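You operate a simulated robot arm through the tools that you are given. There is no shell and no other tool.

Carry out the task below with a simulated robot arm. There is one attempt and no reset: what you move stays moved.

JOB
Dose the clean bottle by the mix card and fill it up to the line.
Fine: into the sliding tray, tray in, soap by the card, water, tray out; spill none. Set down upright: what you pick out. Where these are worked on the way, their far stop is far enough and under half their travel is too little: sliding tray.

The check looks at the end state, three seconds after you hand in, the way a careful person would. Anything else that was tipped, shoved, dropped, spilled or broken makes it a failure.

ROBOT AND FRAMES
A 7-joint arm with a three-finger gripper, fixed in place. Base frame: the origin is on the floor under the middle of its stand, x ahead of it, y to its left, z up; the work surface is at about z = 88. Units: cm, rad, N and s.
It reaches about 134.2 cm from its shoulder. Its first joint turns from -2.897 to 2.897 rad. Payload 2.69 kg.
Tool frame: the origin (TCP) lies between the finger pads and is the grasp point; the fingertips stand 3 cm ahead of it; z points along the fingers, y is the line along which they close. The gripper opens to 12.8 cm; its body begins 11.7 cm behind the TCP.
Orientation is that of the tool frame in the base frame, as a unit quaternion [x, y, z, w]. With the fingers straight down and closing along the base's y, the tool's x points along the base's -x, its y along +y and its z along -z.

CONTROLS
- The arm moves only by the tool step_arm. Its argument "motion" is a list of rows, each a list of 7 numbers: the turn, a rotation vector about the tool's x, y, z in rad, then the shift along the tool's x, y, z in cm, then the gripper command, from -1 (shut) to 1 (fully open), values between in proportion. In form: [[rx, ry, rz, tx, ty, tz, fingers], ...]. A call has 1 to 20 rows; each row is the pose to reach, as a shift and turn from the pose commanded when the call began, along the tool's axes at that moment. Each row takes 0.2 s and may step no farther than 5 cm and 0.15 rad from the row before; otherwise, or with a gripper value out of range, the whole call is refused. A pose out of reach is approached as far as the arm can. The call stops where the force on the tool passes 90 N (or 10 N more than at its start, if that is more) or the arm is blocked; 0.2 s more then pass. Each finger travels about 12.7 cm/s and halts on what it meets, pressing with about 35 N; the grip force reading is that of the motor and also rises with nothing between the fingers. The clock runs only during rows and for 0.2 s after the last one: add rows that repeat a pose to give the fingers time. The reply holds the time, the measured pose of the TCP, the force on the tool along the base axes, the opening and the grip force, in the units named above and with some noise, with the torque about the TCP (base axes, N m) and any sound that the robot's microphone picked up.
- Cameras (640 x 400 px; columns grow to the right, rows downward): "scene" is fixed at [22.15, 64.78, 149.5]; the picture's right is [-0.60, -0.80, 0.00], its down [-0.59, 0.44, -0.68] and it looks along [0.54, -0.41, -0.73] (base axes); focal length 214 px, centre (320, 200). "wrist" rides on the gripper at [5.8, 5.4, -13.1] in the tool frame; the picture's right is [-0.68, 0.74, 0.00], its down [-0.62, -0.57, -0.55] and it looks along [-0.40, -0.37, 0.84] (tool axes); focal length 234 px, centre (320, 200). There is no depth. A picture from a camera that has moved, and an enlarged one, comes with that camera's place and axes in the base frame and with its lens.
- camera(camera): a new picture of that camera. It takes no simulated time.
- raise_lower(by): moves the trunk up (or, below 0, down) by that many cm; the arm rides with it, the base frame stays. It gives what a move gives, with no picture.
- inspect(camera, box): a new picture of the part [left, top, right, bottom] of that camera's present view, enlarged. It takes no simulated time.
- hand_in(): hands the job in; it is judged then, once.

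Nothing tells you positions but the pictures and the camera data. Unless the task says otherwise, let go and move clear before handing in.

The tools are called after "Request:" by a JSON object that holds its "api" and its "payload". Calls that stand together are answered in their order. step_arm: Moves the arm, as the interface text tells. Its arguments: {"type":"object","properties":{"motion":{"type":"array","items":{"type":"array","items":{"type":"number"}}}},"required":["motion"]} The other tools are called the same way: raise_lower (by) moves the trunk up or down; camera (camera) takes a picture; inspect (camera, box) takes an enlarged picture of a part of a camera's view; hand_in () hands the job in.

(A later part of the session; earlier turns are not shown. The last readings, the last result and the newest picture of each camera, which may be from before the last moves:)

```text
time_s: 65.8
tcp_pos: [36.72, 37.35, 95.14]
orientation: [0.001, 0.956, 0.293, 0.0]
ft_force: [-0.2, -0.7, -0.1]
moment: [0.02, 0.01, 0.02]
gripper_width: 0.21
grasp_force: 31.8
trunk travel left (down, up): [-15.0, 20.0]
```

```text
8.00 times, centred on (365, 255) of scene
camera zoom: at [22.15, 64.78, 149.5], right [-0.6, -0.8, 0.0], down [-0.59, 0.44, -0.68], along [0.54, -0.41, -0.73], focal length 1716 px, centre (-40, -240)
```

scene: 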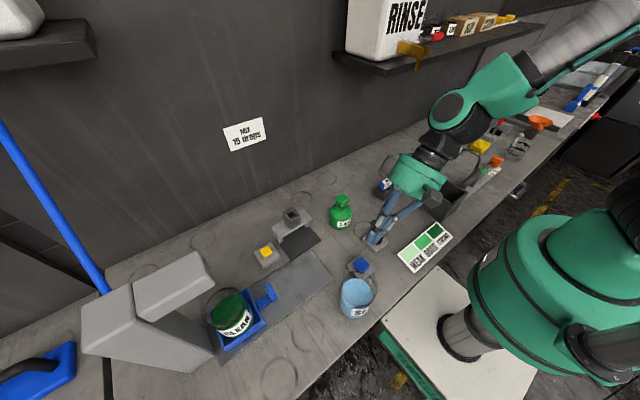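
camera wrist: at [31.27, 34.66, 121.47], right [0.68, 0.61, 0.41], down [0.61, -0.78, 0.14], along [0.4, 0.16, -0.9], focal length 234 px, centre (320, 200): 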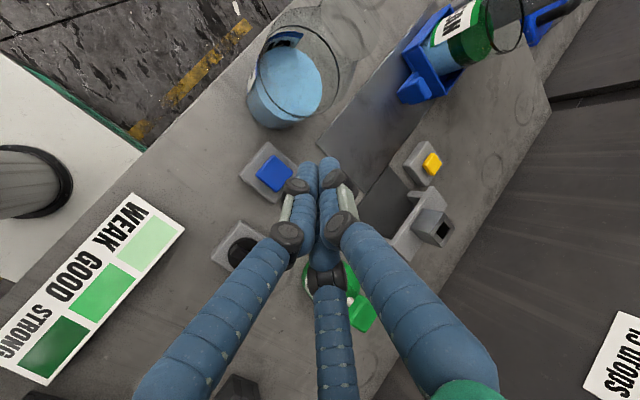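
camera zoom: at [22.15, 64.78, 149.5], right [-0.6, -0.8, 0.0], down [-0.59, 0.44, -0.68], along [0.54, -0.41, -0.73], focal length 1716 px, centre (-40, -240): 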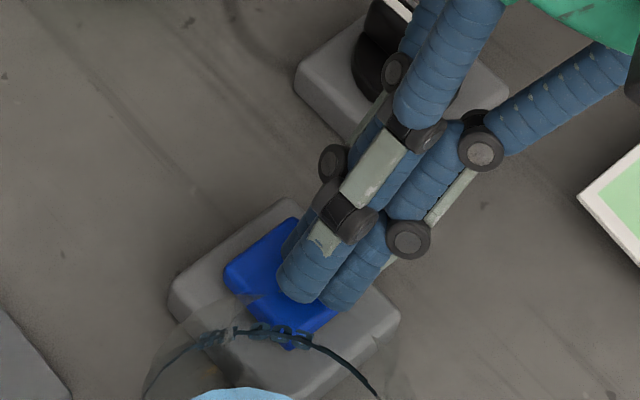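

Request:
{"api": "step_arm", "payload": {"motion": [[0, 0, 0, 0, -0.14, 0.21, -1], [0, 0, 0, 0, -0.28, 0.41, -1]]}}

Request:
{"api": "inspect", "payload": {"camera": "scene", "box": [340, 230, 390, 280]}}

Request:
{"api": "inspect", "payload": {"camera": "scene", "box": [195, 265, 275, 335]}}

```text
time_s: 66.4
tcp_pos: [36.6, 37.22, 94.76]
orientation: [0.002, 0.957, 0.291, -0.001]
ft_force: [-0.9, 0.4, 1.2]
moment: [0.04, 0.0, 0.02]
gripper_width: 0.17
grasp_force: 31.5
trunk travel left (down, up): [-15.0, 20.0]
```

```text
8.00 times, centred on (365, 255) of scene
camera zoom: at [22.15, 64.78, 149.5], right [-0.6, -0.8, 0.0], down [-0.59, 0.44, -0.68], along [0.54, -0.41, -0.73], focal length 1716 px, centre (-40, -240)
```

zoom: 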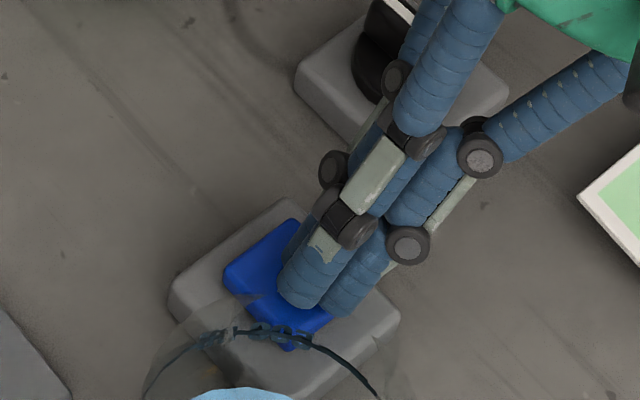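

```text
5.71 times, centred on (235, 300) of scene
camera zoom: at [22.15, 64.78, 149.5], right [-0.6, -0.8, 0.0], down [-0.59, 0.44, -0.68], along [0.54, -0.41, -0.73], focal length 1226 px, centre (806, -371)
```

zoom: 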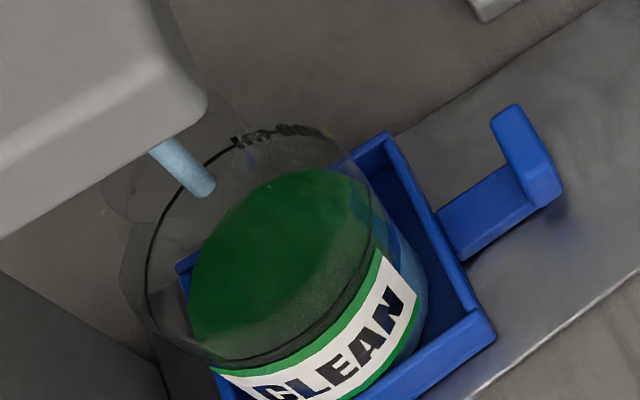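

Water is flowing from the blue nozzle into the bottle. I'll hold briefly and watch the level and whether it stays inside the mouth.

Request:
{"api": "step_arm", "payload": {"motion": [[0, 0, 0, 0, 0, 0, -1]]}}

Request:
{"api": "inspect", "payload": {"camera": "scene", "box": [195, 265, 275, 335]}}

Request:
{"api": "inspect", "payload": {"camera": "wrist", "box": [380, 0, 560, 120]}}

```text
time_s: 66.8
tcp_pos: [36.68, 37.33, 94.68]
orientation: [0.001, 0.956, 0.293, -0.001]
ft_force: [-1.2, -0.4, 0.3]
moment: [0.03, -0.01, 0.03]
gripper_width: 0.21
grasp_force: 31.3
trunk travel left (down, up): [-15.0, 20.0]
```

```text
5.71 times, centred on (235, 300) of scene
camera zoom: at [22.15, 64.78, 149.5], right [-0.6, -0.8, 0.0], down [-0.59, 0.44, -0.68], along [0.54, -0.41, -0.73], focal length 1226 px, centre (806, -371)
```

zoom: 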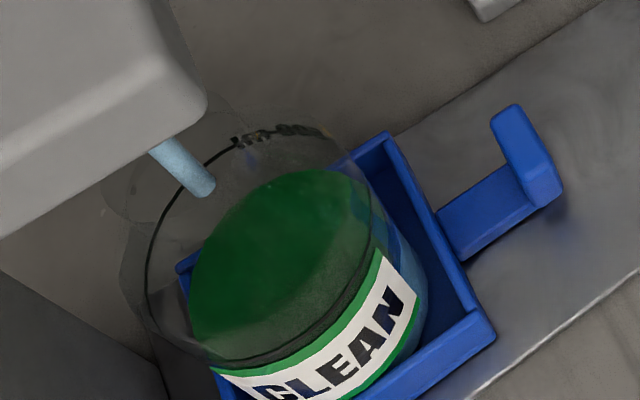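

```text
3.33 times, centred on (470, 60) of wrist
camera zoom: at [30.82, 34.45, 108.52], right [0.68, 0.61, 0.41], down [0.61, -0.78, 0.14], along [0.4, 0.16, -0.9], focal length 781 px, centre (-180, 667)
```

zoom: 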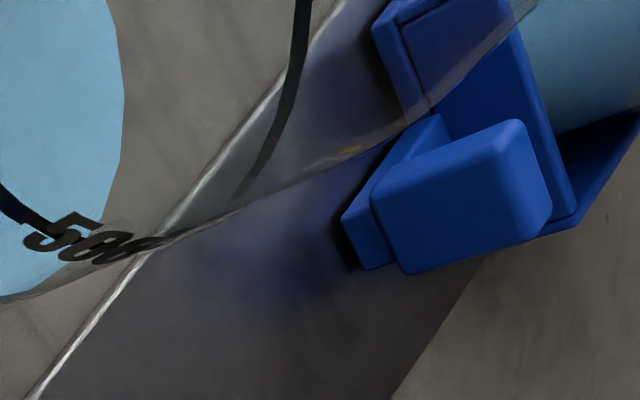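

Request:
{"api": "step_arm", "payload": {"motion": [[0, 0, 0, 0, 0, 0, -1], [0, 0, 0, 0, 0, 0, -1], [0, 0, 0, 0, 0, 0, -1], [0, 0, 0, 0, 0, 0, -1]]}}

Request:
{"api": "inspect", "payload": {"camera": "scene", "box": [195, 265, 275, 335]}}

```text
time_s: 67.8
tcp_pos: [36.66, 37.18, 94.7]
orientation: [0.002, 0.956, 0.293, -0.001]
ft_force: [0.7, -0.5, 0.1]
moment: [0.02, -0.01, -0.02]
gripper_width: 0.22
grasp_force: 31.5
trunk travel left (down, up): [-15.0, 20.0]
```

```text
5.71 times, centred on (235, 300) of scene
camera zoom: at [22.15, 64.78, 149.5], right [-0.6, -0.8, 0.0], down [-0.59, 0.44, -0.68], along [0.54, -0.41, -0.73], focal length 1226 px, centre (806, -371)
```

zoom: 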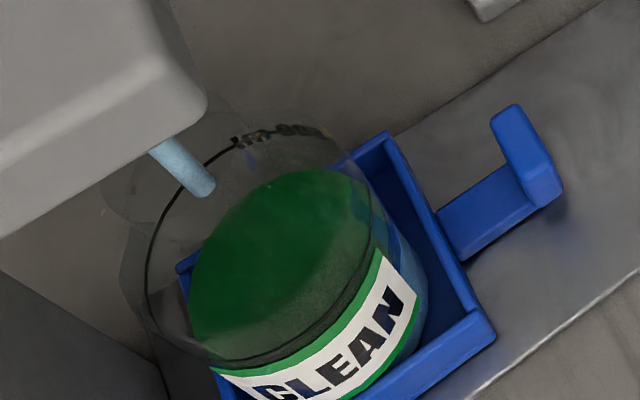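

Request:
{"api": "inspect", "payload": {"camera": "scene", "box": [208, 280, 248, 310]}}

Request:
{"api": "camera", "payload": {"camera": "scene"}}

Request:
{"api": "inspect", "payload": {"camera": "scene", "box": [340, 230, 390, 280]}}

```text
13.33 times, centred on (228, 295) of scene
camera zoom: at [22.15, 64.78, 149.5], right [-0.6, -0.8, 0.0], down [-0.59, 0.44, -0.68], along [0.54, -0.41, -0.73], focal length 2860 px, centre (1547, -1067)
```

zoom: 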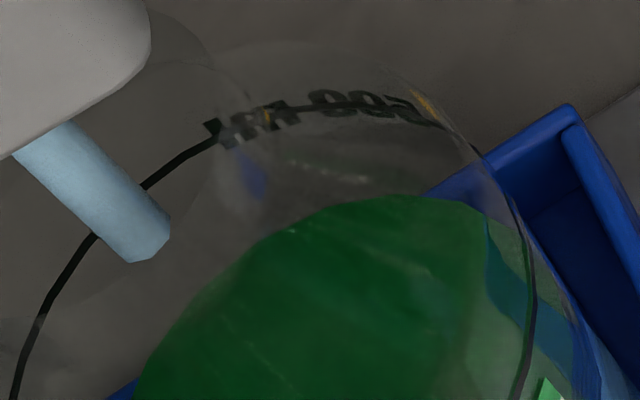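

```text
taken
```

scene: 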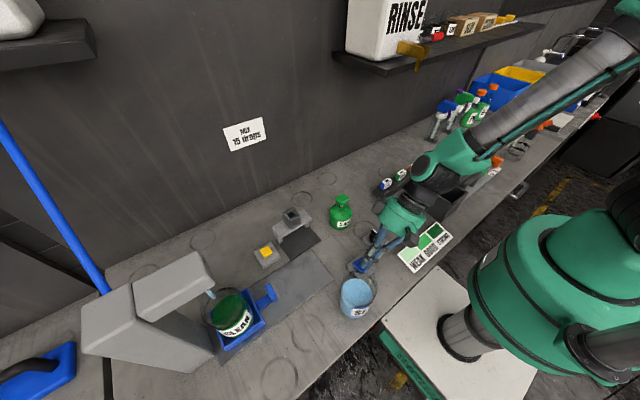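

```text
8.00 times, centred on (365, 255) of scene
camera zoom: at [22.15, 64.78, 149.5], right [-0.6, -0.8, 0.0], down [-0.59, 0.44, -0.68], along [0.54, -0.41, -0.73], focal length 1716 px, centre (-40, -240)
```

zoom: 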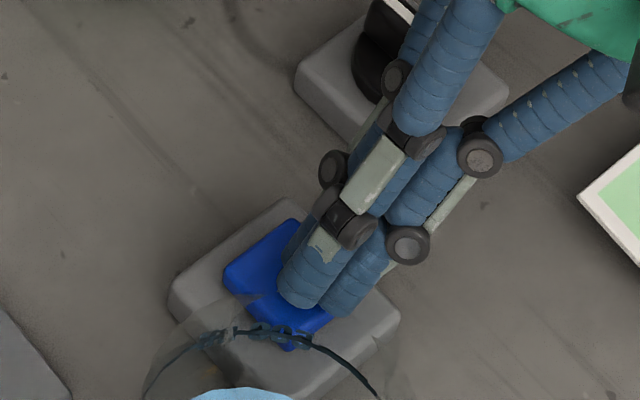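

Request:
{"api": "step_arm", "payload": {"motion": [[0, 0, 0, 0, 0, 0, -1], [0, 0, 0, 0, 0, 0, -1], [0, 0, 0, 0, 0, 0, -1], [0, 0, 0, 0, 0, 0, -1]]}}

Request:
{"api": "inspect", "payload": {"camera": "scene", "box": [208, 280, 248, 310]}}

Request:
{"api": "inspect", "payload": {"camera": "scene", "box": [195, 265, 275, 335]}}

```text
time_s: 68.8
tcp_pos: [36.67, 37.4, 94.7]
orientation: [0.002, 0.956, 0.292, 0.0]
ft_force: [-0.2, -0.9, 0.2]
moment: [0.02, 0.02, 0.04]
gripper_width: 0.21
grasp_force: 31.2
trunk travel left (down, up): [-15.0, 20.0]
```

```text
13.33 times, centred on (228, 295) of scene
camera zoom: at [22.15, 64.78, 149.5], right [-0.6, -0.8, 0.0], down [-0.59, 0.44, -0.68], along [0.54, -0.41, -0.73], focal length 2860 px, centre (1547, -1067)
```

zoom: 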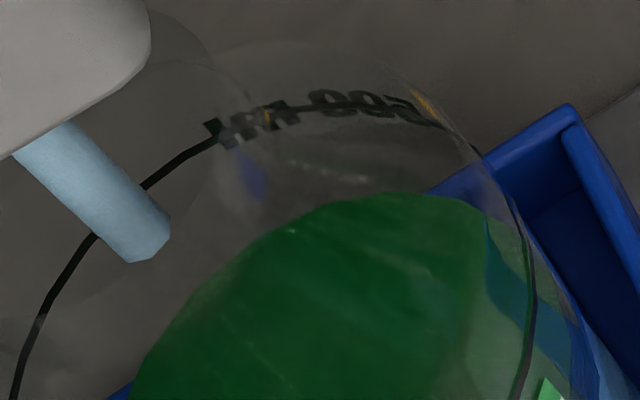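

```text
5.71 times, centred on (235, 300) of scene
camera zoom: at [22.15, 64.78, 149.5], right [-0.6, -0.8, 0.0], down [-0.59, 0.44, -0.68], along [0.54, -0.41, -0.73], focal length 1226 px, centre (806, -371)
```

zoom: 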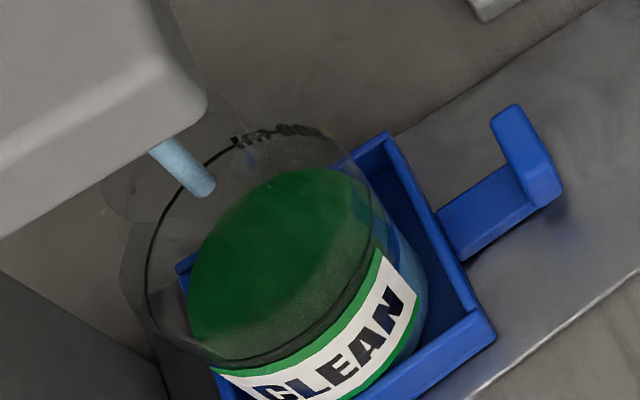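

Water level is rising slowly, roughly 0.15 cm/s, with about 3.5 cm to go to the 500 ml ring. I'll keep holding in timed chunks and measure.

Request:
{"api": "step_arm", "payload": {"motion": [[0, 0, 0, 0, 0, 0, -1], [0, 0, 0, 0, 0, 0, -1], [0, 0, 0, 0, 0, 0, -1], [0, 0, 0, 0, 0, 0, -1], [0, 0, 0, 0, 0, 0, -1], [0, 0, 0, 0, 0, 0, -1], [0, 0, 0, 0, 0, 0, -1], [0, 0, 0, 0, 0, 0, -1], [0, 0, 0, 0, 0, 0, -1], [0, 0, 0, 0, 0, 0, -1], [0, 0, 0, 0, 0, 0, -1], [0, 0, 0, 0, 0, 0, -1], [0, 0, 0, 0, 0, 0, -1], [0, 0, 0, 0, 0, 0, -1], [0, 0, 0, 0, 0, 0, -1]]}}

Request:
{"api": "inspect", "payload": {"camera": "scene", "box": [208, 280, 248, 310]}}

Request:
{"api": "inspect", "payload": {"camera": "scene", "box": [195, 265, 275, 335]}}

Request:
{"api": "camera", "payload": {"camera": "wrist"}}

```text
time_s: 72.0
tcp_pos: [36.65, 37.22, 94.66]
orientation: [0.001, 0.956, 0.292, 0.0]
ft_force: [-1.1, -0.4, 1.1]
moment: [-0.01, 0.01, 0.01]
gripper_width: 0.21
grasp_force: 31.1
trunk travel left (down, up): [-15.0, 20.0]
```

```text
13.33 times, centred on (228, 295) of scene
camera zoom: at [22.15, 64.78, 149.5], right [-0.6, -0.8, 0.0], down [-0.59, 0.44, -0.68], along [0.54, -0.41, -0.73], focal length 2860 px, centre (1547, -1067)
```

zoom: 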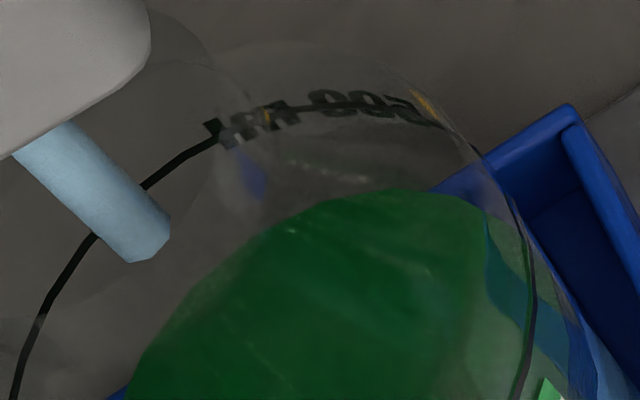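

```text
5.71 times, centred on (235, 300) of scene
camera zoom: at [22.15, 64.78, 149.5], right [-0.6, -0.8, 0.0], down [-0.59, 0.44, -0.68], along [0.54, -0.41, -0.73], focal length 1226 px, centre (806, -371)
```

zoom: 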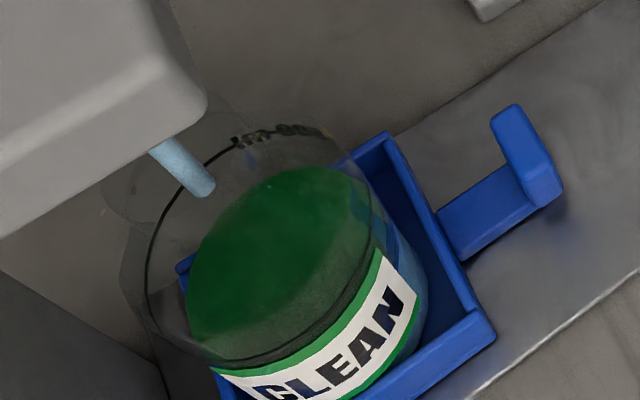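

```text
taken
camera wrist: at [30.82, 34.45, 108.52], right [0.68, 0.61, 0.41], down [0.61, -0.78, 0.14], along [0.4, 0.16, -0.9], focal length 234 px, centre (320, 200)
```

wrist: 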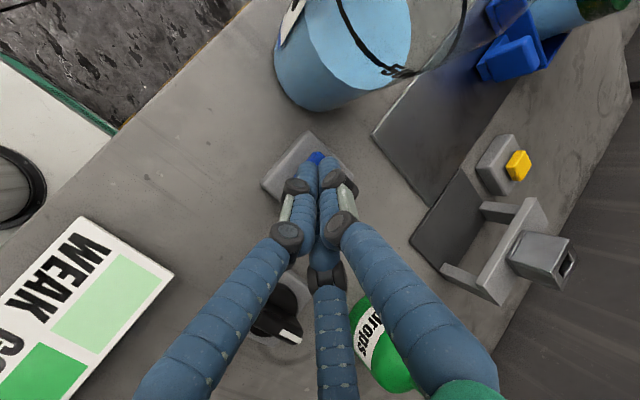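

Request:
{"api": "step_arm", "payload": {"motion": [[0, 0, 0, 0, 0, 0, -1], [0, 0, 0, 0, 0, 0, -1], [0, 0, 0, 0, 0, 0, -1], [0, 0, 0, 0, 0, 0, -1], [0, 0, 0, 0, 0, 0, -1], [0, 0, 0, 0, 0, 0, -1], [0, 0, 0, 0, 0, 0, -1], [0, 0, 0, 0, 0, 0, -1], [0, 0, 0, 0, 0, 0, -1], [0, 0, 0, 0, 0, 0, -1], [0, 0, 0, 0, 0, 0, -1], [0, 0, 0, 0, 0, 0, -1], [0, 0, 0, 0, 0, 0, -1], [0, 0, 0, 0, 0, 0, -1], [0, 0, 0, 0, 0, 0, -1], [0, 0, 0, 0, 0, 0, -1], [0, 0, 0, 0, 0, 0, -1], [0, 0, 0, 0, 0, 0, -1], [0, 0, 0, 0, 0, 0, -1], [0, 0, 0, 0, 0, 0, -1]]}}

Request:
{"api": "inspect", "payload": {"camera": "scene", "box": [208, 280, 248, 310]}}

Request:
{"api": "inspect", "payload": {"camera": "scene", "box": [205, 280, 265, 335]}}

```text
time_s: 76.2
tcp_pos: [36.68, 37.3, 94.67]
orientation: [0.0, 0.956, 0.292, -0.001]
ft_force: [0.7, 0.3, 1.2]
moment: [0.02, 0.03, 0.0]
gripper_width: 0.21
grasp_force: 31.2
trunk travel left (down, up): [-15.0, 20.0]
```

```text
13.33 times, centred on (228, 295) of scene
camera zoom: at [22.15, 64.78, 149.5], right [-0.6, -0.8, 0.0], down [-0.59, 0.44, -0.68], along [0.54, -0.41, -0.73], focal length 2860 px, centre (1547, -1067)
```

zoom: 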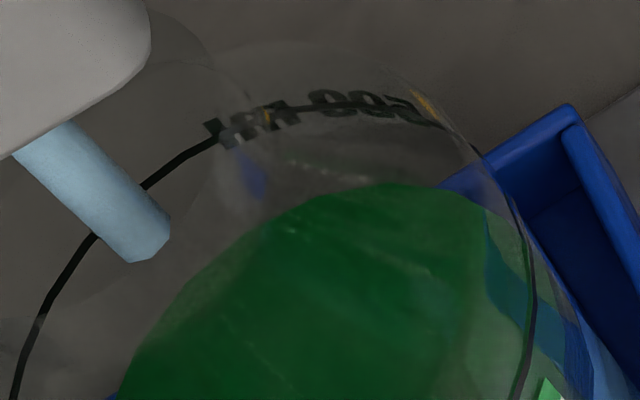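

```text
7.27 times, centred on (235, 308) of scene
camera zoom: at [22.15, 64.78, 149.5], right [-0.6, -0.8, 0.0], down [-0.59, 0.44, -0.68], along [0.54, -0.41, -0.73], focal length 1560 px, centre (938, -582)
```

zoom: 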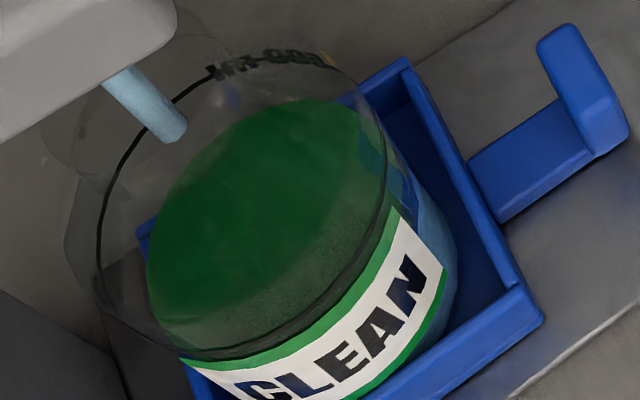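

Request:
{"api": "step_arm", "payload": {"motion": [[0, 0, 0, 0, 0, 0, -1], [0, 0, 0, 0, 0, 0, -1], [0, 0, 0, 0, 0, 0, -1], [0, 0, 0, 0, 0, 0, -1], [0, 0, 0, 0, 0, 0, -1], [0, 0, 0, 0, 0, 0, -1], [0, 0, 0, 0, 0, 0, -1], [0, 0, 0, 0, 0, 0, -1], [0, 0, 0, 0, 0, 0, -1], [0, 0, 0, 0, 0, 0, -1], [0, 0, 0, 0, 0, 0, -1], [0, 0, 0, 0, 0, 0, -1], [0, 0, 0, 0, 0, 0, -1], [0, 0, 0, 0, 0, 0, -1], [0, 0, 0, 0, 0, 0, -1], [0, 0, 0, 0, 0, 0, -1], [0, 0, 0, 0, 0, 0, -1], [0, 0, 0, 0, 0, 0, -1], [0, 0, 0, 0, 0, 0, -1], [0, 0, 0, 0, 0, 0, -1]]}}

Request:
{"api": "step_arm", "payload": {"motion": [[0, 0, 0, 0, 0, 0, -1], [0, 0, 0, 0, 0, 0, -1], [0, 0, 0, 0, 0, 0, -1], [0, 0, 0, 0, 0, 0, -1], [0, 0, 0, 0, 0, 0, -1], [0, 0, 0, 0, 0, 0, -1], [0, 0, 0, 0, 0, 0, -1], [0, 0, 0, 0, 0, 0, -1], [0, 0, 0, 0, 0, 0, -1], [0, 0, 0, 0, 0, 0, -1], [0, 0, 0, 0, 0, 0, -1], [0, 0, 0, 0, 0, 0, -1], [0, 0, 0, 0, 0, 0, -1], [0, 0, 0, 0, 0, 0, -1], [0, 0, 0, 0, 0, 0, -1], [0, 0, 0, 0, 0, 0, -1], [0, 0, 0, 0, 0, 0, -1], [0, 0, 0, 0, 0, 0, -1], [0, 0, 0, 0, 0, 0, -1], [0, 0, 0, 0, 0, 0, -1]]}}

Request:
{"api": "inspect", "payload": {"camera": "scene", "box": [208, 280, 248, 310]}}

Request:
{"api": "inspect", "payload": {"camera": "scene", "box": [205, 280, 265, 335]}}

```text
time_s: 80.4
tcp_pos: [36.67, 37.28, 94.72]
orientation: [0.002, 0.956, 0.293, -0.001]
ft_force: [0.4, -0.5, -0.2]
moment: [0.01, -0.05, 0.01]
gripper_width: 0.22
grasp_force: 31.4
trunk travel left (down, up): [-15.0, 20.0]
```

```text
time_s: 84.6
tcp_pos: [36.71, 37.41, 94.71]
orientation: [0.001, 0.956, 0.293, 0.0]
ft_force: [1.0, 0.6, 0.7]
moment: [-0.06, -0.01, -0.01]
gripper_width: 0.18
grasp_force: 32.0
trunk travel left (down, up): [-15.0, 20.0]
```

```text
13.33 times, centred on (228, 295) of scene
camera zoom: at [22.15, 64.78, 149.5], right [-0.6, -0.8, 0.0], down [-0.59, 0.44, -0.68], along [0.54, -0.41, -0.73], focal length 2860 px, centre (1547, -1067)
```

zoom: 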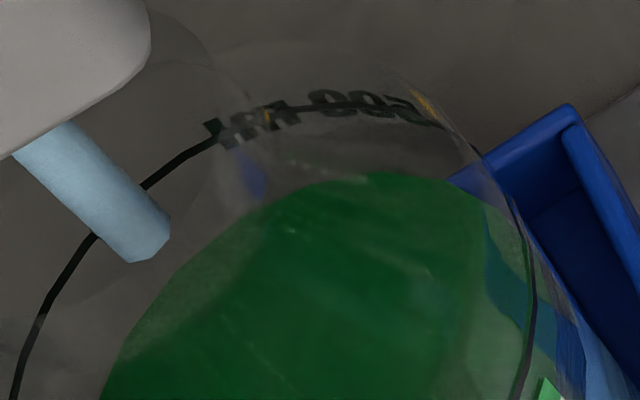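

```text
7.27 times, centred on (235, 308) of scene
camera zoom: at [22.15, 64.78, 149.5], right [-0.6, -0.8, 0.0], down [-0.59, 0.44, -0.68], along [0.54, -0.41, -0.73], focal length 1560 px, centre (938, -582)
```

zoom: 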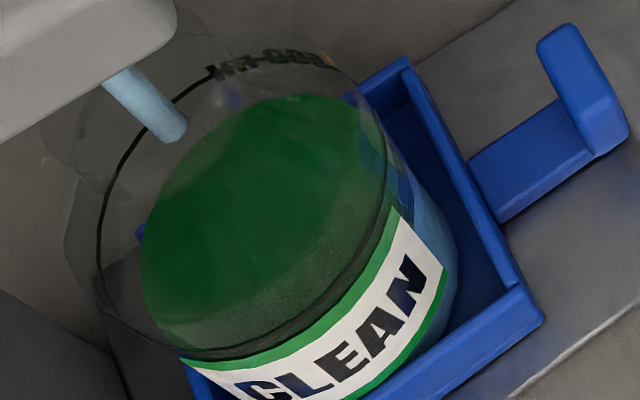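

Request:
{"api": "step_arm", "payload": {"motion": [[0, 0, 0, 0, 0, 0, -1], [0, 0, 0, 0, 0, 0, -1], [0, 0, 0, 0, 0, 0, -1], [0, 0, 0, 0, 0, 0, -1], [0, 0, 0, 0, 0, 0, -1], [0, 0, 0, 0, 0, 0, -1], [0, 0, 0, 0, 0, 0, -1], [0, 0, 0, 0, 0, 0, -1], [0, 0, 0, 0, 0, 0, -1], [0, 0, 0, 0, 0, 0, -1], [0, 0, 0, 0, 0, 0, -1], [0, 0, 0, 0, 0, 0, -1], [0, 0, 0, 0, 0, 0, -1], [0, 0, 0, 0, 0, 0, -1], [0, 0, 0, 0, 0, 0, -1], [0, 0, 0, 0, 0, 0, -1], [0, 0, 0, 0, 0, 0, -1], [0, 0, 0, 0, 0, 0, -1], [0, 0, 0, 0, 0, 0, -1], [0, 0, 0, 0, 0, 0, -1]]}}

Request:
{"api": "step_arm", "payload": {"motion": [[0, 0, 0, 0, 0, 0, -1], [0, 0, 0, 0, 0, 0, -1], [0, 0, 0, 0, 0, 0, -1], [0, 0, 0, 0, 0, 0, -1], [0, 0, 0, 0, 0, 0, -1], [0, 0, 0, 0, 0, 0, -1], [0, 0, 0, 0, 0, 0, -1], [0, 0, 0, 0, 0, 0, -1], [0, 0, 0, 0, 0, 0, -1], [0, 0, 0, 0, 0, 0, -1], [0, 0, 0, 0, 0, 0, -1], [0, 0, 0, 0, 0, 0, -1], [0, 0, 0, 0, 0, 0, -1], [0, 0, 0, 0, 0, 0, -1], [0, 0, 0, 0, 0, 0, -1], [0, 0, 0, 0, 0, 0, -1], [0, 0, 0, 0, 0, 0, -1], [0, 0, 0, 0, 0, 0, -1], [0, 0, 0, 0, 0, 0, -1], [0, 0, 0, 0, 0, 0, -1]]}}

Request:
{"api": "step_arm", "payload": {"motion": [[0, 0, 0, 0, 0, 0, -1], [0, 0, 0, 0, 0, 0, -1], [0, 0, 0, 0, 0, 0, -1], [0, 0, 0, 0, 0, 0, -1], [0, 0, 0, 0, 0, 0, -1], [0, 0, 0, 0, 0, 0, -1], [0, 0, 0, 0, 0, 0, -1], [0, 0, 0, 0, 0, 0, -1], [0, 0, 0, 0, 0, 0, -1], [0, 0, 0, 0, 0, 0, -1], [0, 0, 0, 0, 0, 0, -1], [0, 0, 0, 0, 0, 0, -1], [0, 0, 0, 0, 0, 0, -1], [0, 0, 0, 0, 0, 0, -1], [0, 0, 0, 0, 0, 0, -1], [0, 0, 0, 0, 0, 0, -1], [0, 0, 0, 0, 0, 0, -1], [0, 0, 0, 0, 0, 0, -1], [0, 0, 0, 0, 0, 0, -1], [0, 0, 0, 0, 0, 0, -1]]}}

Request:
{"api": "inspect", "payload": {"camera": "scene", "box": [208, 280, 248, 310]}}

Request:
{"api": "inspect", "payload": {"camera": "scene", "box": [205, 280, 265, 335]}}

```text
time_s: 88.8
tcp_pos: [36.63, 37.18, 94.77]
orientation: [0.001, 0.956, 0.292, 0.0]
ft_force: [0.9, 0.2, 1.1]
moment: [-0.01, -0.02, -0.01]
gripper_width: 0.2
grasp_force: 31.7
trunk travel left (down, up): [-15.0, 20.0]
```

```text
time_s: 93.0
tcp_pos: [36.62, 37.21, 94.65]
orientation: [0.001, 0.957, 0.291, 0.0]
ft_force: [0.0, 0.8, 1.0]
moment: [0.01, -0.01, 0.02]
gripper_width: 0.2
grasp_force: 31.9
trunk travel left (down, up): [-15.0, 20.0]
```

```text
time_s: 97.2
tcp_pos: [36.68, 37.39, 94.73]
orientation: [0.001, 0.957, 0.292, -0.001]
ft_force: [-0.3, 0.3, 1.3]
moment: [-0.01, -0.02, -0.03]
gripper_width: 0.19
grasp_force: 31.4
trunk travel left (down, up): [-15.0, 20.0]
```

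```text
13.33 times, centred on (228, 295) of scene
camera zoom: at [22.15, 64.78, 149.5], right [-0.6, -0.8, 0.0], down [-0.59, 0.44, -0.68], along [0.54, -0.41, -0.73], focal length 2860 px, centre (1547, -1067)
```

zoom: 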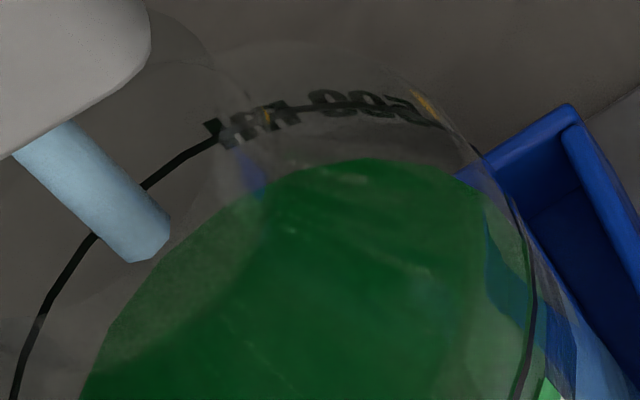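

```text
7.27 times, centred on (235, 308) of scene
camera zoom: at [22.15, 64.78, 149.5], right [-0.6, -0.8, 0.0], down [-0.59, 0.44, -0.68], along [0.54, -0.41, -0.73], focal length 1560 px, centre (938, -582)
```

zoom: 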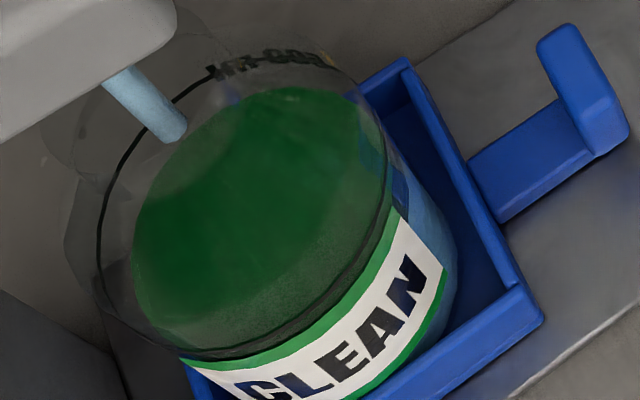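

Request:
{"api": "step_arm", "payload": {"motion": [[0, 0, 0, 0, 0, 0, -1], [0, 0, 0, 0, 0, 0, -1], [0, 0, 0, 0, 0, 0, -1], [0, 0, 0, 0, 0, 0, -1], [0, 0, 0, 0, 0, 0, -1], [0, 0, 0, 0, 0, 0, -1], [0, 0, 0, 0, 0, 0, -1], [0, 0, 0, 0, 0, 0, -1], [0, 0, 0, 0, 0, 0, -1], [0, 0, 0, 0, 0, 0, -1], [0, 0, 0, 0, 0, 0, -1], [0, 0, 0, 0, 0, 0, -1], [0, 0, 0, 0, 0, 0, -1], [0, 0, 0, 0, 0, 0, -1], [0, 0, 0, 0, 0, 0, -1], [0, 0, 0, 0, 0, 0, -1], [0, 0, 0, 0, 0, 0, -1], [0, 0, 0, 0, 0, 0, -1], [0, 0, 0, 0, 0, 0, -1], [0, 0, 0, 0, 0, 0, -1]]}}

Request:
{"api": "step_arm", "payload": {"motion": [[0, 0, 0, 0, 0, 0, -1], [0, 0, 0, 0, 0, 0, -1], [0, 0, 0, 0, 0, 0, -1], [0, 0, 0, 0, 0, 0, -1], [0, 0, 0, 0, 0, 0, -1], [0, 0, 0, 0, 0, 0, -1], [0, 0, 0, 0, 0, 0, -1], [0, 0, 0, 0, 0, 0, -1], [0, 0, 0, 0, 0, 0, -1], [0, 0, 0, 0, 0, 0, -1], [0, 0, 0, 0, 0, 0, -1], [0, 0, 0, 0, 0, 0, -1], [0, 0, 0, 0, 0, 0, -1], [0, 0, 0, 0, 0, 0, -1], [0, 0, 0, 0, 0, 0, -1], [0, 0, 0, 0, 0, 0, -1], [0, 0, 0, 0, 0, 0, -1], [0, 0, 0, 0, 0, 0, -1], [0, 0, 0, 0, 0, 0, -1], [0, 0, 0, 0, 0, 0, -1]]}}

Request:
{"api": "inspect", "payload": {"camera": "scene", "box": [208, 280, 248, 310]}}

Request:
{"api": "inspect", "payload": {"camera": "scene", "box": [205, 280, 265, 335]}}

Request:
{"api": "inspect", "payload": {"camera": "wrist", "box": [470, 0, 640, 100]}}

```text
time_s: 101.4
tcp_pos: [36.61, 37.28, 94.76]
orientation: [0.001, 0.956, 0.292, -0.001]
ft_force: [0.4, 0.1, 0.5]
moment: [0.03, 0.0, 0.01]
gripper_width: 0.22
grasp_force: 31.5
trunk travel left (down, up): [-15.0, 20.0]
```

```text
time_s: 105.6
tcp_pos: [36.75, 37.25, 94.81]
orientation: [0.001, 0.956, 0.292, 0.0]
ft_force: [-1.5, -0.8, 0.8]
moment: [0.02, -0.01, -0.04]
gripper_width: 0.22
grasp_force: 31.5
trunk travel left (down, up): [-15.0, 20.0]
```

```text
13.33 times, centred on (228, 295) of scene
camera zoom: at [22.15, 64.78, 149.5], right [-0.6, -0.8, 0.0], down [-0.59, 0.44, -0.68], along [0.54, -0.41, -0.73], focal length 2860 px, centre (1547, -1067)
```

zoom: 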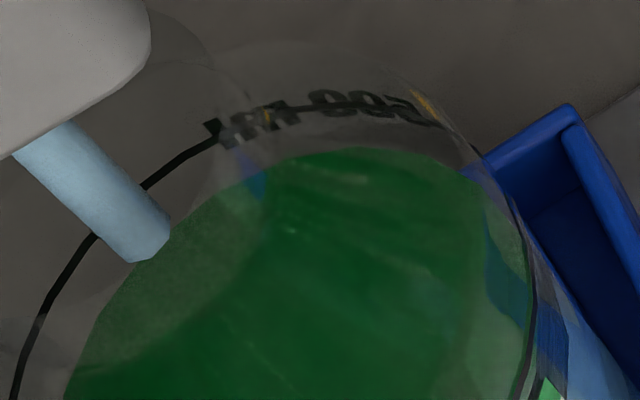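

```text
7.27 times, centred on (235, 308) of scene
camera zoom: at [22.15, 64.78, 149.5], right [-0.6, -0.8, 0.0], down [-0.59, 0.44, -0.68], along [0.54, -0.41, -0.73], focal length 1560 px, centre (938, -582)
```

zoom: 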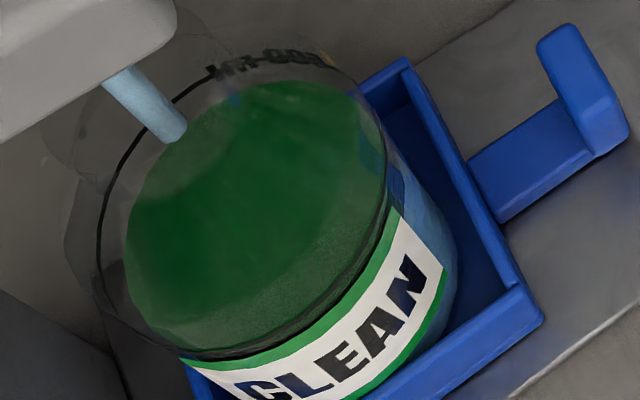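

```text
3.76 times, centred on (555, 50) of wrist
camera zoom: at [30.82, 34.45, 108.52], right [0.68, 0.61, 0.41], down [0.61, -0.78, 0.14], along [0.4, 0.16, -0.9], focal length 882 px, centre (-565, 765)
```

zoom: 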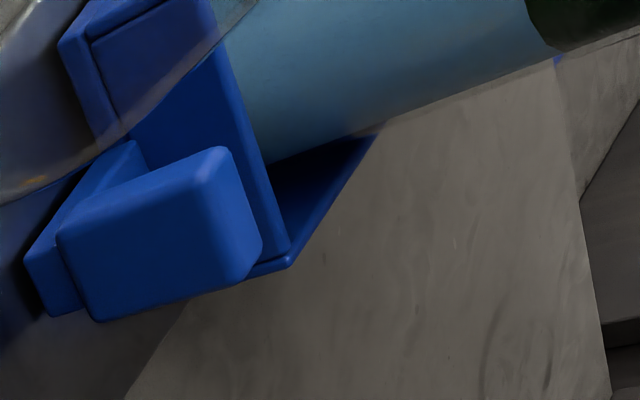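

Request:
{"api": "step_arm", "payload": {"motion": [[0, 0, 0, 0, 0, 0, -1], [0, 0, 0, 0, 0, 0, -1], [0, 0, 0, 0, 0, 0, -1], [0, 0, 0, 0, 0, 0, -1], [0, 0, 0, 0, 0, 0, -1], [0, 0, 0, 0, 0, 0, -1], [0, 0, 0, 0, 0, 0, -1], [0, 0, 0, 0, 0, 0, -1], [0, 0, 0, 0, 0, 0, -1], [0, 0, 0, 0, 0, 0, -1], [0, 0, 0, 0, 0, 0, -1], [0, 0, 0, 0, 0, 0, -1], [0, 0, 0, 0, 0, 0, -1], [0, 0, 0, 0, 0, 0, -1], [0, 0, 0, 0, 0, 0, -1], [0, 0, 0, 0, 0, 0, -1], [0, 0, 0, 0, 0, 0, -1], [0, 0, 0, 0, 0, 0, -1], [0, 0, 0, 0, 0, 0, -1], [0, 0, 0, 0, 0, 0, -1]]}}

Request:
{"api": "step_arm", "payload": {"motion": [[0, 0, 0, 0, 0, 0, -1], [0, 0, 0, 0, 0, 0, -1], [0, 0, 0, 0, 0, 0, -1], [0, 0, 0, 0, 0, 0, -1], [0, 0, 0, 0, 0, 0, -1], [0, 0, 0, 0, 0, 0, -1], [0, 0, 0, 0, 0, 0, -1], [0, 0, 0, 0, 0, 0, -1], [0, 0, 0, 0, 0, 0, -1], [0, 0, 0, 0, 0, 0, -1], [0, 0, 0, 0, 0, 0, -1], [0, 0, 0, 0, 0, 0, -1], [0, 0, 0, 0, 0, 0, -1], [0, 0, 0, 0, 0, 0, -1], [0, 0, 0, 0, 0, 0, -1], [0, 0, 0, 0, 0, 0, -1], [0, 0, 0, 0, 0, 0, -1], [0, 0, 0, 0, 0, 0, -1], [0, 0, 0, 0, 0, 0, -1], [0, 0, 0, 0, 0, 0, -1]]}}

Request:
{"api": "inspect", "payload": {"camera": "scene", "box": [208, 280, 248, 310]}}

Request:
{"api": "inspect", "payload": {"camera": "scene", "box": [205, 280, 265, 335]}}

Request:
{"api": "inspect", "payload": {"camera": "scene", "box": [208, 300, 248, 335]}}

```text
time_s: 109.8
tcp_pos: [36.69, 37.29, 94.68]
orientation: [0.002, 0.956, 0.292, -0.001]
ft_force: [-0.1, -0.2, 0.9]
moment: [-0.03, -0.02, -0.03]
gripper_width: 0.22
grasp_force: 31.2
trunk travel left (down, up): [-15.0, 20.0]
```

```text
time_s: 114.0
tcp_pos: [36.7, 37.12, 94.7]
orientation: [0.001, 0.956, 0.292, -0.001]
ft_force: [0.0, -0.1, 0.5]
moment: [-0.02, -0.01, 0.01]
gripper_width: 0.23
grasp_force: 31.8
trunk travel left (down, up): [-15.0, 20.0]
```

```text
13.33 times, centred on (228, 295) of scene
camera zoom: at [22.15, 64.78, 149.5], right [-0.6, -0.8, 0.0], down [-0.59, 0.44, -0.68], along [0.54, -0.41, -0.73], focal length 2860 px, centre (1547, -1067)
```

zoom: 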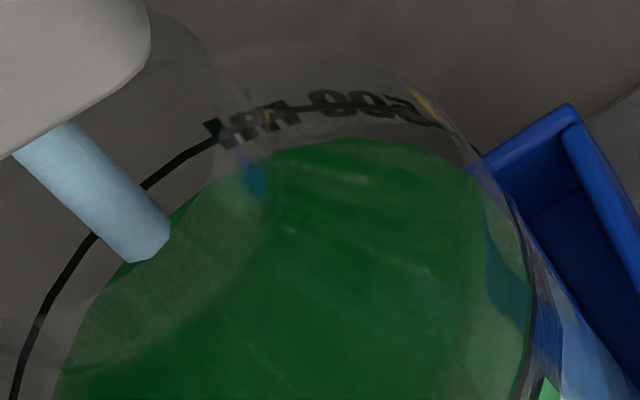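

```text
7.27 times, centred on (235, 308) of scene
camera zoom: at [22.15, 64.78, 149.5], right [-0.6, -0.8, 0.0], down [-0.59, 0.44, -0.68], along [0.54, -0.41, -0.73], focal length 1560 px, centre (938, -582)
```

zoom: 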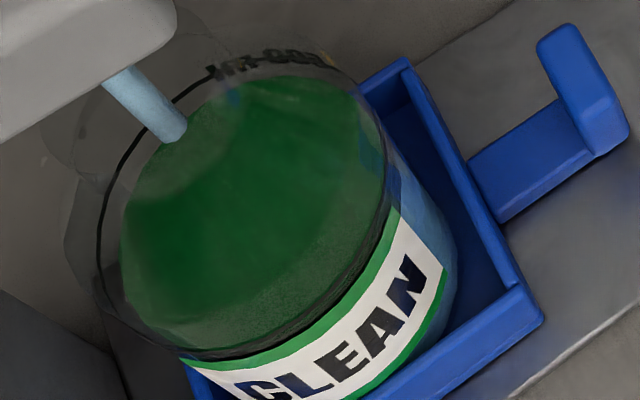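

```text
11.43 times, centred on (228, 318) of scene
camera zoom: at [22.15, 64.78, 149.5], right [-0.6, -0.8, 0.0], down [-0.59, 0.44, -0.68], along [0.54, -0.41, -0.73], focal length 2451 px, centre (1371, -1143)
```

zoom: 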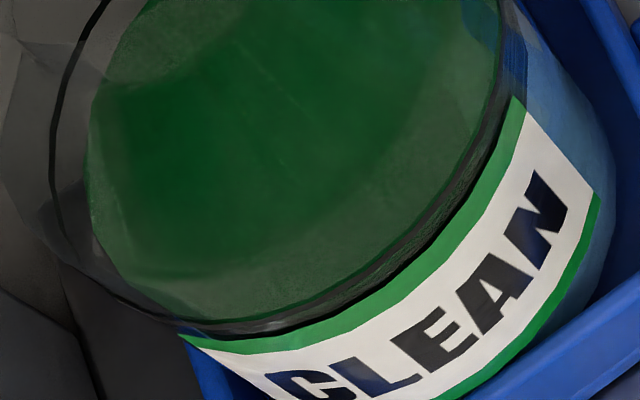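

Request:
{"api": "step_arm", "payload": {"motion": [[0, 0, 0, 0, 0, 0, -1], [0, 0, 0, 0, 0, 0, -1], [0, 0, 0, 0, 0, 0, -1], [0, 0, 0, 0, 0, 0, -1], [0, 0, 0, 0, 0, 0, -1], [0, 0, 0, 0, 0, 0, -1], [0, 0, 0, 0, 0, 0, -1], [0, 0, 0, 0, 0, 0, -1], [0, 0, 0, 0, 0, 0, -1], [0, 0, 0, 0, 0, 0, -1], [0, 0, 0, 0, 0, 0, -1], [0, 0, 0, 0, 0, 0, -1], [0, 0, 0, 0, 0, 0, -1], [0, 0, 0, 0, 0, 0, -1], [0, 0, 0, 0, 0, 0, -1], [0, 0, 0, 0, 0, 0, -1], [0, 0, 0, 0, 0, 0, -1], [0, 0, 0, 0, 0, 0, -1], [0, 0, 0, 0, 0, 0, -1], [0, 0, 0, 0, 0, 0, -1]]}}

Request:
{"api": "step_arm", "payload": {"motion": [[0, 0, 0, 0, 0.14, -0.21, -1], [0, 0, 0, 0, 0.42, -0.63, -1], [0, 0, 0, 0, 0.84, -1.26, -1]]}}

Request:
{"api": "inspect", "payload": {"camera": "scene", "box": [208, 280, 248, 310]}}

Request:
{"api": "inspect", "payload": {"camera": "scene", "box": [205, 280, 265, 335]}}

Request:
{"api": "inspect", "payload": {"camera": "scene", "box": [340, 230, 390, 280]}}

```text
time_s: 118.2
tcp_pos: [36.78, 37.32, 94.67]
orientation: [0.001, 0.956, 0.292, -0.001]
ft_force: [0.0, -0.6, 0.5]
moment: [-0.01, 0.02, 0.02]
gripper_width: 0.22
grasp_force: 31.4
trunk travel left (down, up): [-15.0, 20.0]
```

```text
time_s: 119.0
tcp_pos: [36.72, 37.3, 96.13]
orientation: [0.001, 0.956, 0.293, 0.0]
ft_force: [-0.3, -0.5, 0.5]
moment: [-0.02, 0.01, -0.01]
gripper_width: 0.19
grasp_force: 31.4
trunk travel left (down, up): [-15.0, 20.0]
```

```text
13.33 times, centred on (228, 295) of scene
camera zoom: at [22.15, 64.78, 149.5], right [-0.6, -0.8, 0.0], down [-0.59, 0.44, -0.68], along [0.54, -0.41, -0.73], focal length 2860 px, centre (1547, -1067)
```

zoom: 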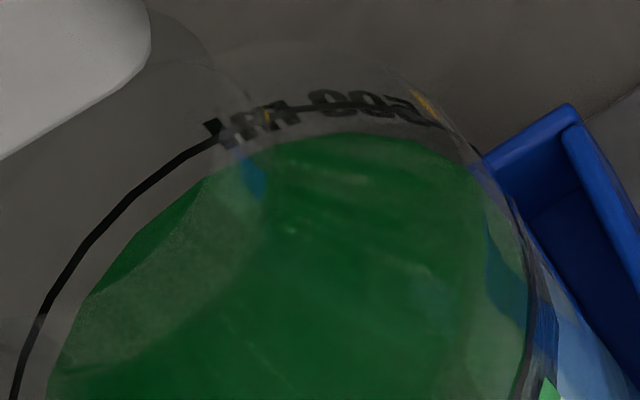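

```text
7.27 times, centred on (235, 308) of scene
camera zoom: at [22.15, 64.78, 149.5], right [-0.6, -0.8, 0.0], down [-0.59, 0.44, -0.68], along [0.54, -0.41, -0.73], focal length 1560 px, centre (938, -582)
```

zoom: 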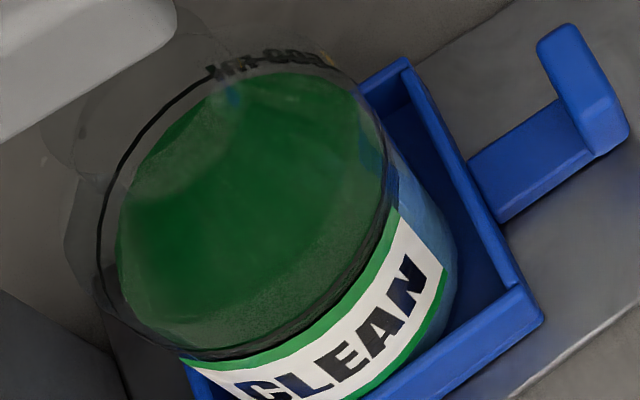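

```text
8.00 times, centred on (365, 255) of scene
camera zoom: at [22.15, 64.78, 149.5], right [-0.6, -0.8, 0.0], down [-0.59, 0.44, -0.68], along [0.54, -0.41, -0.73], focal length 1716 px, centre (-40, -240)
```

zoom: 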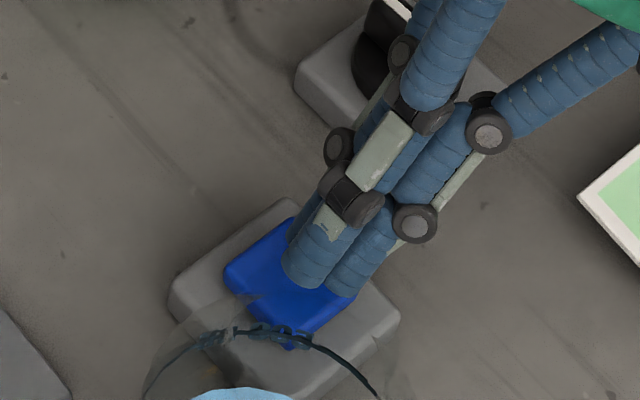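

Releasing stopped the flow, and the surface is just under the ring. Before topping up I'll take a near-level side view of the bottle to judge the line accurately.

Request:
{"api": "step_arm", "payload": {"motion": [[0, 0, 0, 0, 2.05, -3.03, -1], [0, 0, 0, 0, 4.1, -6.07, -1], [0, 0, 0, 0, 6.15, -9.1, -1], [0, 0, 0, 0, 8.2, -12.1, -1], [0, 0, 0, 0, 10.3, -15.2, -1], [0, 0, 0, 0, 12.3, -18.2, -1]]}}

Request:
{"api": "step_arm", "payload": {"motion": [[0.15, 0, 0, 0, 0, 0, -1], [0.3, 0, 0, 0, 0, 0, -1], [0.45, 0, 0, 0, 0, 0, -1], [0.59, 0, 0, 0, 0, 0, -1]]}}

Request:
{"api": "step_arm", "payload": {"motion": [[0, 0, -0.15, -1, 0.5, -0.4, -1], [0, 0, -0.3, -2.2, 1.2, -0.8, -1], [0, 0, -0.45, -3.4, 2, -1.2, -1], [0, 0, -0.6, -4.6, 2.8, -1.6, -1], [0, 0, -0.75, -5.8, 3.6, -2, -1], [0, 0, -0.9, -7, 4.4, -2.4, -1], [0, 0, -1.05, -8.2, 5.2, -2.8, -1], [0, 0, -1.2, -9.4, 6, -3.2, -1], [0, 0, -1.35, -10.6, 6.8, -3.6, -1], [0, 0, -1.5, -11.8, 7.6, -4, -1], [0, 0, -1.65, -13, 8.4, -4, -1], [0, 0, -1.8, -14.2, 9.4, -4, -1], [0, 0, -1.9, -15.2, 10.2, -4, -1], [0, 0, -2.0, -16, 10.7, -4, -1]]}}

Request:
{"api": "step_arm", "payload": {"motion": [[0.09, -0.1, 0, 0, 0, 0, -1], [0.18, -0.2, 0, 0, 0, 0, -1], [0.27, -0.3, 0, 0, 0, 0, -1], [0.36, -0.4, 0, 0, 0, 0, -1], [0.45, -0.5, 0, 0, 0, 0, -1], [0.54, -0.6, 0, 0, 0, 0, -1], [0.63, -0.7, 0, 0, 0, 0, -1]]}}

Request:
{"api": "camera", "payload": {"camera": "wrist"}}

Request:
{"api": "camera", "payload": {"camera": "scene"}}

```text
time_s: 120.4
tcp_pos: [36.52, 37.13, 118.15]
orientation: [0.001, 0.956, 0.292, -0.001]
ft_force: [-0.3, 0.1, -0.3]
moment: [0.0, 0.0, -0.01]
gripper_width: 0.21
grasp_force: 31.5
trunk travel left (down, up): [-15.0, 20.0]
```

```text
time_s: 121.4
tcp_pos: [36.67, 37.38, 118.12]
orientation: [0.001, 1.0, 0.001, 0.0]
ft_force: [0.3, -0.9, -0.2]
moment: [0.03, -0.03, -0.01]
gripper_width: 0.2
grasp_force: 31.6
trunk travel left (down, up): [-15.0, 20.0]
```

```text
time_s: 124.4
tcp_pos: [52.74, 47.82, 122.25]
orientation: [0.842, -0.54, -0.002, -0.001]
ft_force: [-0.2, -0.1, -0.5]
moment: [-0.01, -0.02, 0.03]
gripper_width: 0.21
grasp_force: 31.8
trunk travel left (down, up): [-15.0, 20.0]
```

```text
time_s: 126.0
tcp_pos: [52.7, 48.0, 122.27]
orientation: [0.748, -0.482, -0.121, -0.44]
ft_force: [1.1, 0.4, 0.2]
moment: [-0.03, 0.02, 0.02]
gripper_width: 0.23
grasp_force: 31.7
trunk travel left (down, up): [-15.0, 20.0]
```

```text
taken
camera wrist: at [48.1, 33.54, 123.41], right [-0.95, 0.31, 0.01], down [0.02, 0.04, 1.0], along [0.31, 0.95, -0.04], focal length 234 px, centre (320, 200)
```

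wrist: 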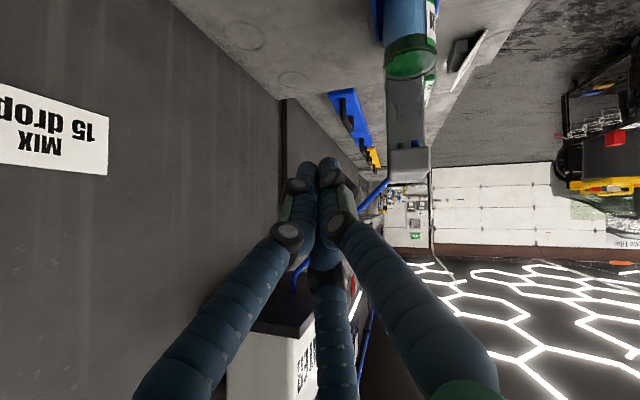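

```text
taken
```

scene: 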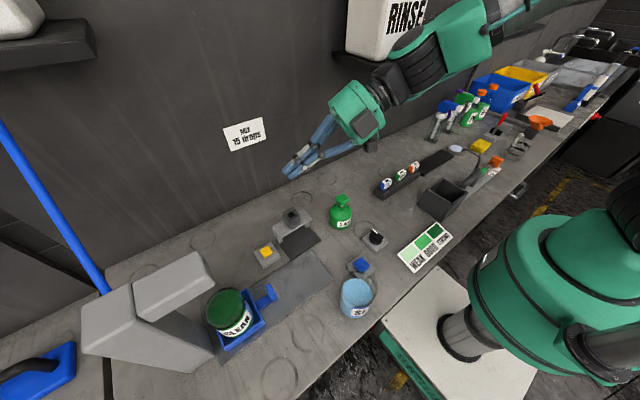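

Request:
{"api": "step_arm", "payload": {"motion": [[0, 0, 0, 0.6, 1.5, 3.8, -1], [0, 0, 0, 1.2, 3.0, 7.5, -1], [0, 0, 0, 1.8, 4.5, 11.3, -1], [0, 0, 0, 2.4, 6.0, 15.1, -1], [0, 0, 0, 3.07, 7.55, 18.9, -1]]}}

Request:
{"api": "camera", "payload": {"camera": "wrist"}}

Request:
{"api": "inspect", "payload": {"camera": "wrist", "box": [370, 60, 490, 200]}}

```text
time_s: 127.2
tcp_pos: [52.54, 59.76, 105.2]
orientation: [0.748, -0.483, -0.12, -0.44]
ft_force: [-1.1, -0.4, 0.8]
moment: [-0.03, 0.01, 0.01]
gripper_width: 0.21
grasp_force: 32.2
trunk travel left (down, up): [-15.0, 20.0]
```

```text
taken
camera wrist: at [47.93, 45.32, 106.34], right [-0.95, 0.31, 0.01], down [0.02, 0.04, 1.0], along [0.31, 0.95, -0.04], focal length 234 px, centre (320, 200)
```

wrist: 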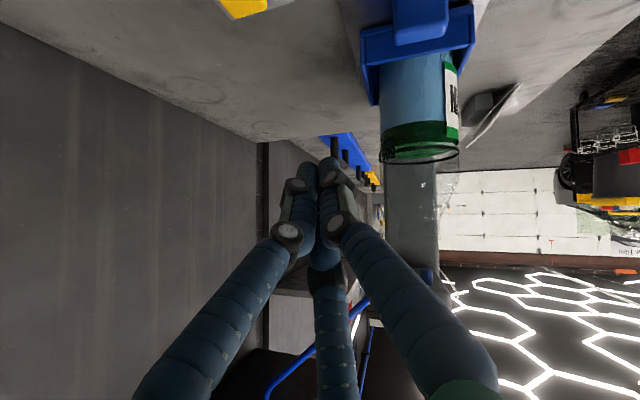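

```text
2.86 times, centred on (430, 130) of wrist
camera zoom: at [47.93, 45.32, 106.34], right [-0.95, 0.31, 0.01], down [0.02, 0.04, 1.0], along [0.31, 0.95, -0.04], focal length 669 px, centre (6, 400)
```

zoom: 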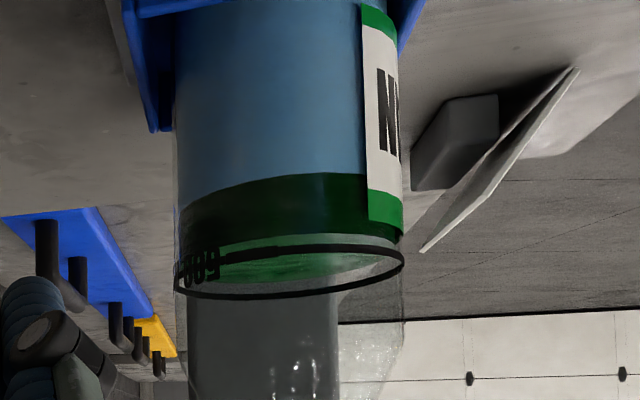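

Request:
{"api": "inspect", "payload": {"camera": "wrist", "box": [395, 110, 475, 170]}}

Request:
{"api": "inspect", "payload": {"camera": "wrist", "box": [400, 130, 440, 165]}}

Request:
{"api": "inspect", "payload": {"camera": "wrist", "box": [430, 130, 470, 165]}}

```text
6.67 times, centred on (435, 140) of wrist
camera zoom: at [47.93, 45.32, 106.34], right [-0.95, 0.31, 0.01], down [0.02, 0.04, 1.0], along [0.31, 0.95, -0.04], focal length 1561 px, centre (-447, 600)
```

zoom: 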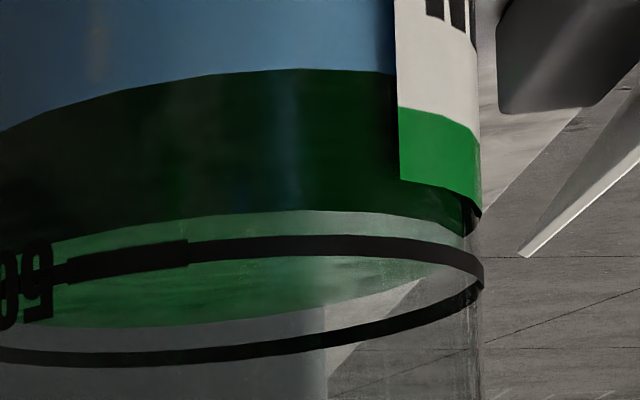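

```text
11.43 times, centred on (420, 148) of wrist
camera zoom: at [47.93, 45.32, 106.34], right [-0.95, 0.31, 0.01], down [0.02, 0.04, 1.0], along [0.31, 0.95, -0.04], focal length 2676 px, centre (-823, 800)
```

zoom: 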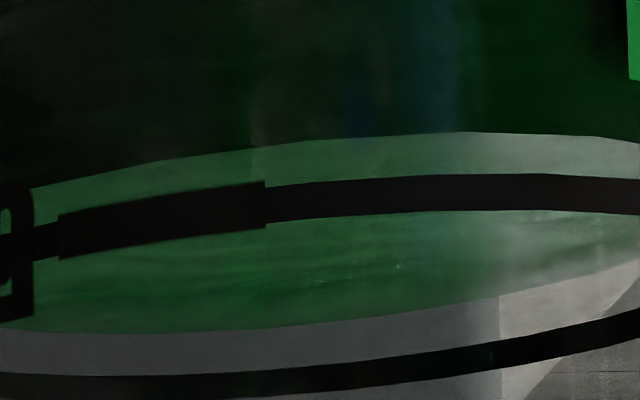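

```text
11.43 times, centred on (450, 148) of wrist
camera zoom: at [47.93, 45.32, 106.34], right [-0.95, 0.31, 0.01], down [0.02, 0.04, 1.0], along [0.31, 0.95, -0.04], focal length 2676 px, centre (-1166, 800)
```

zoom: 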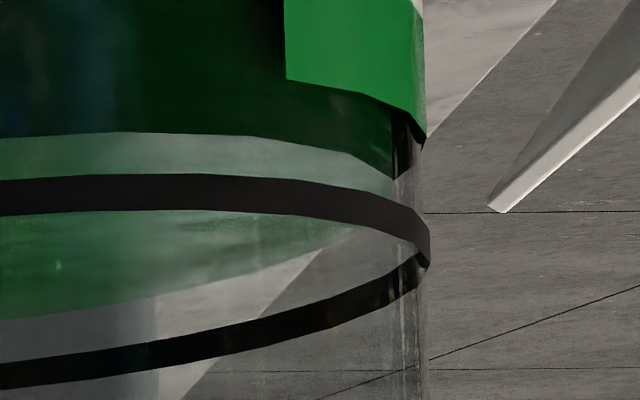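

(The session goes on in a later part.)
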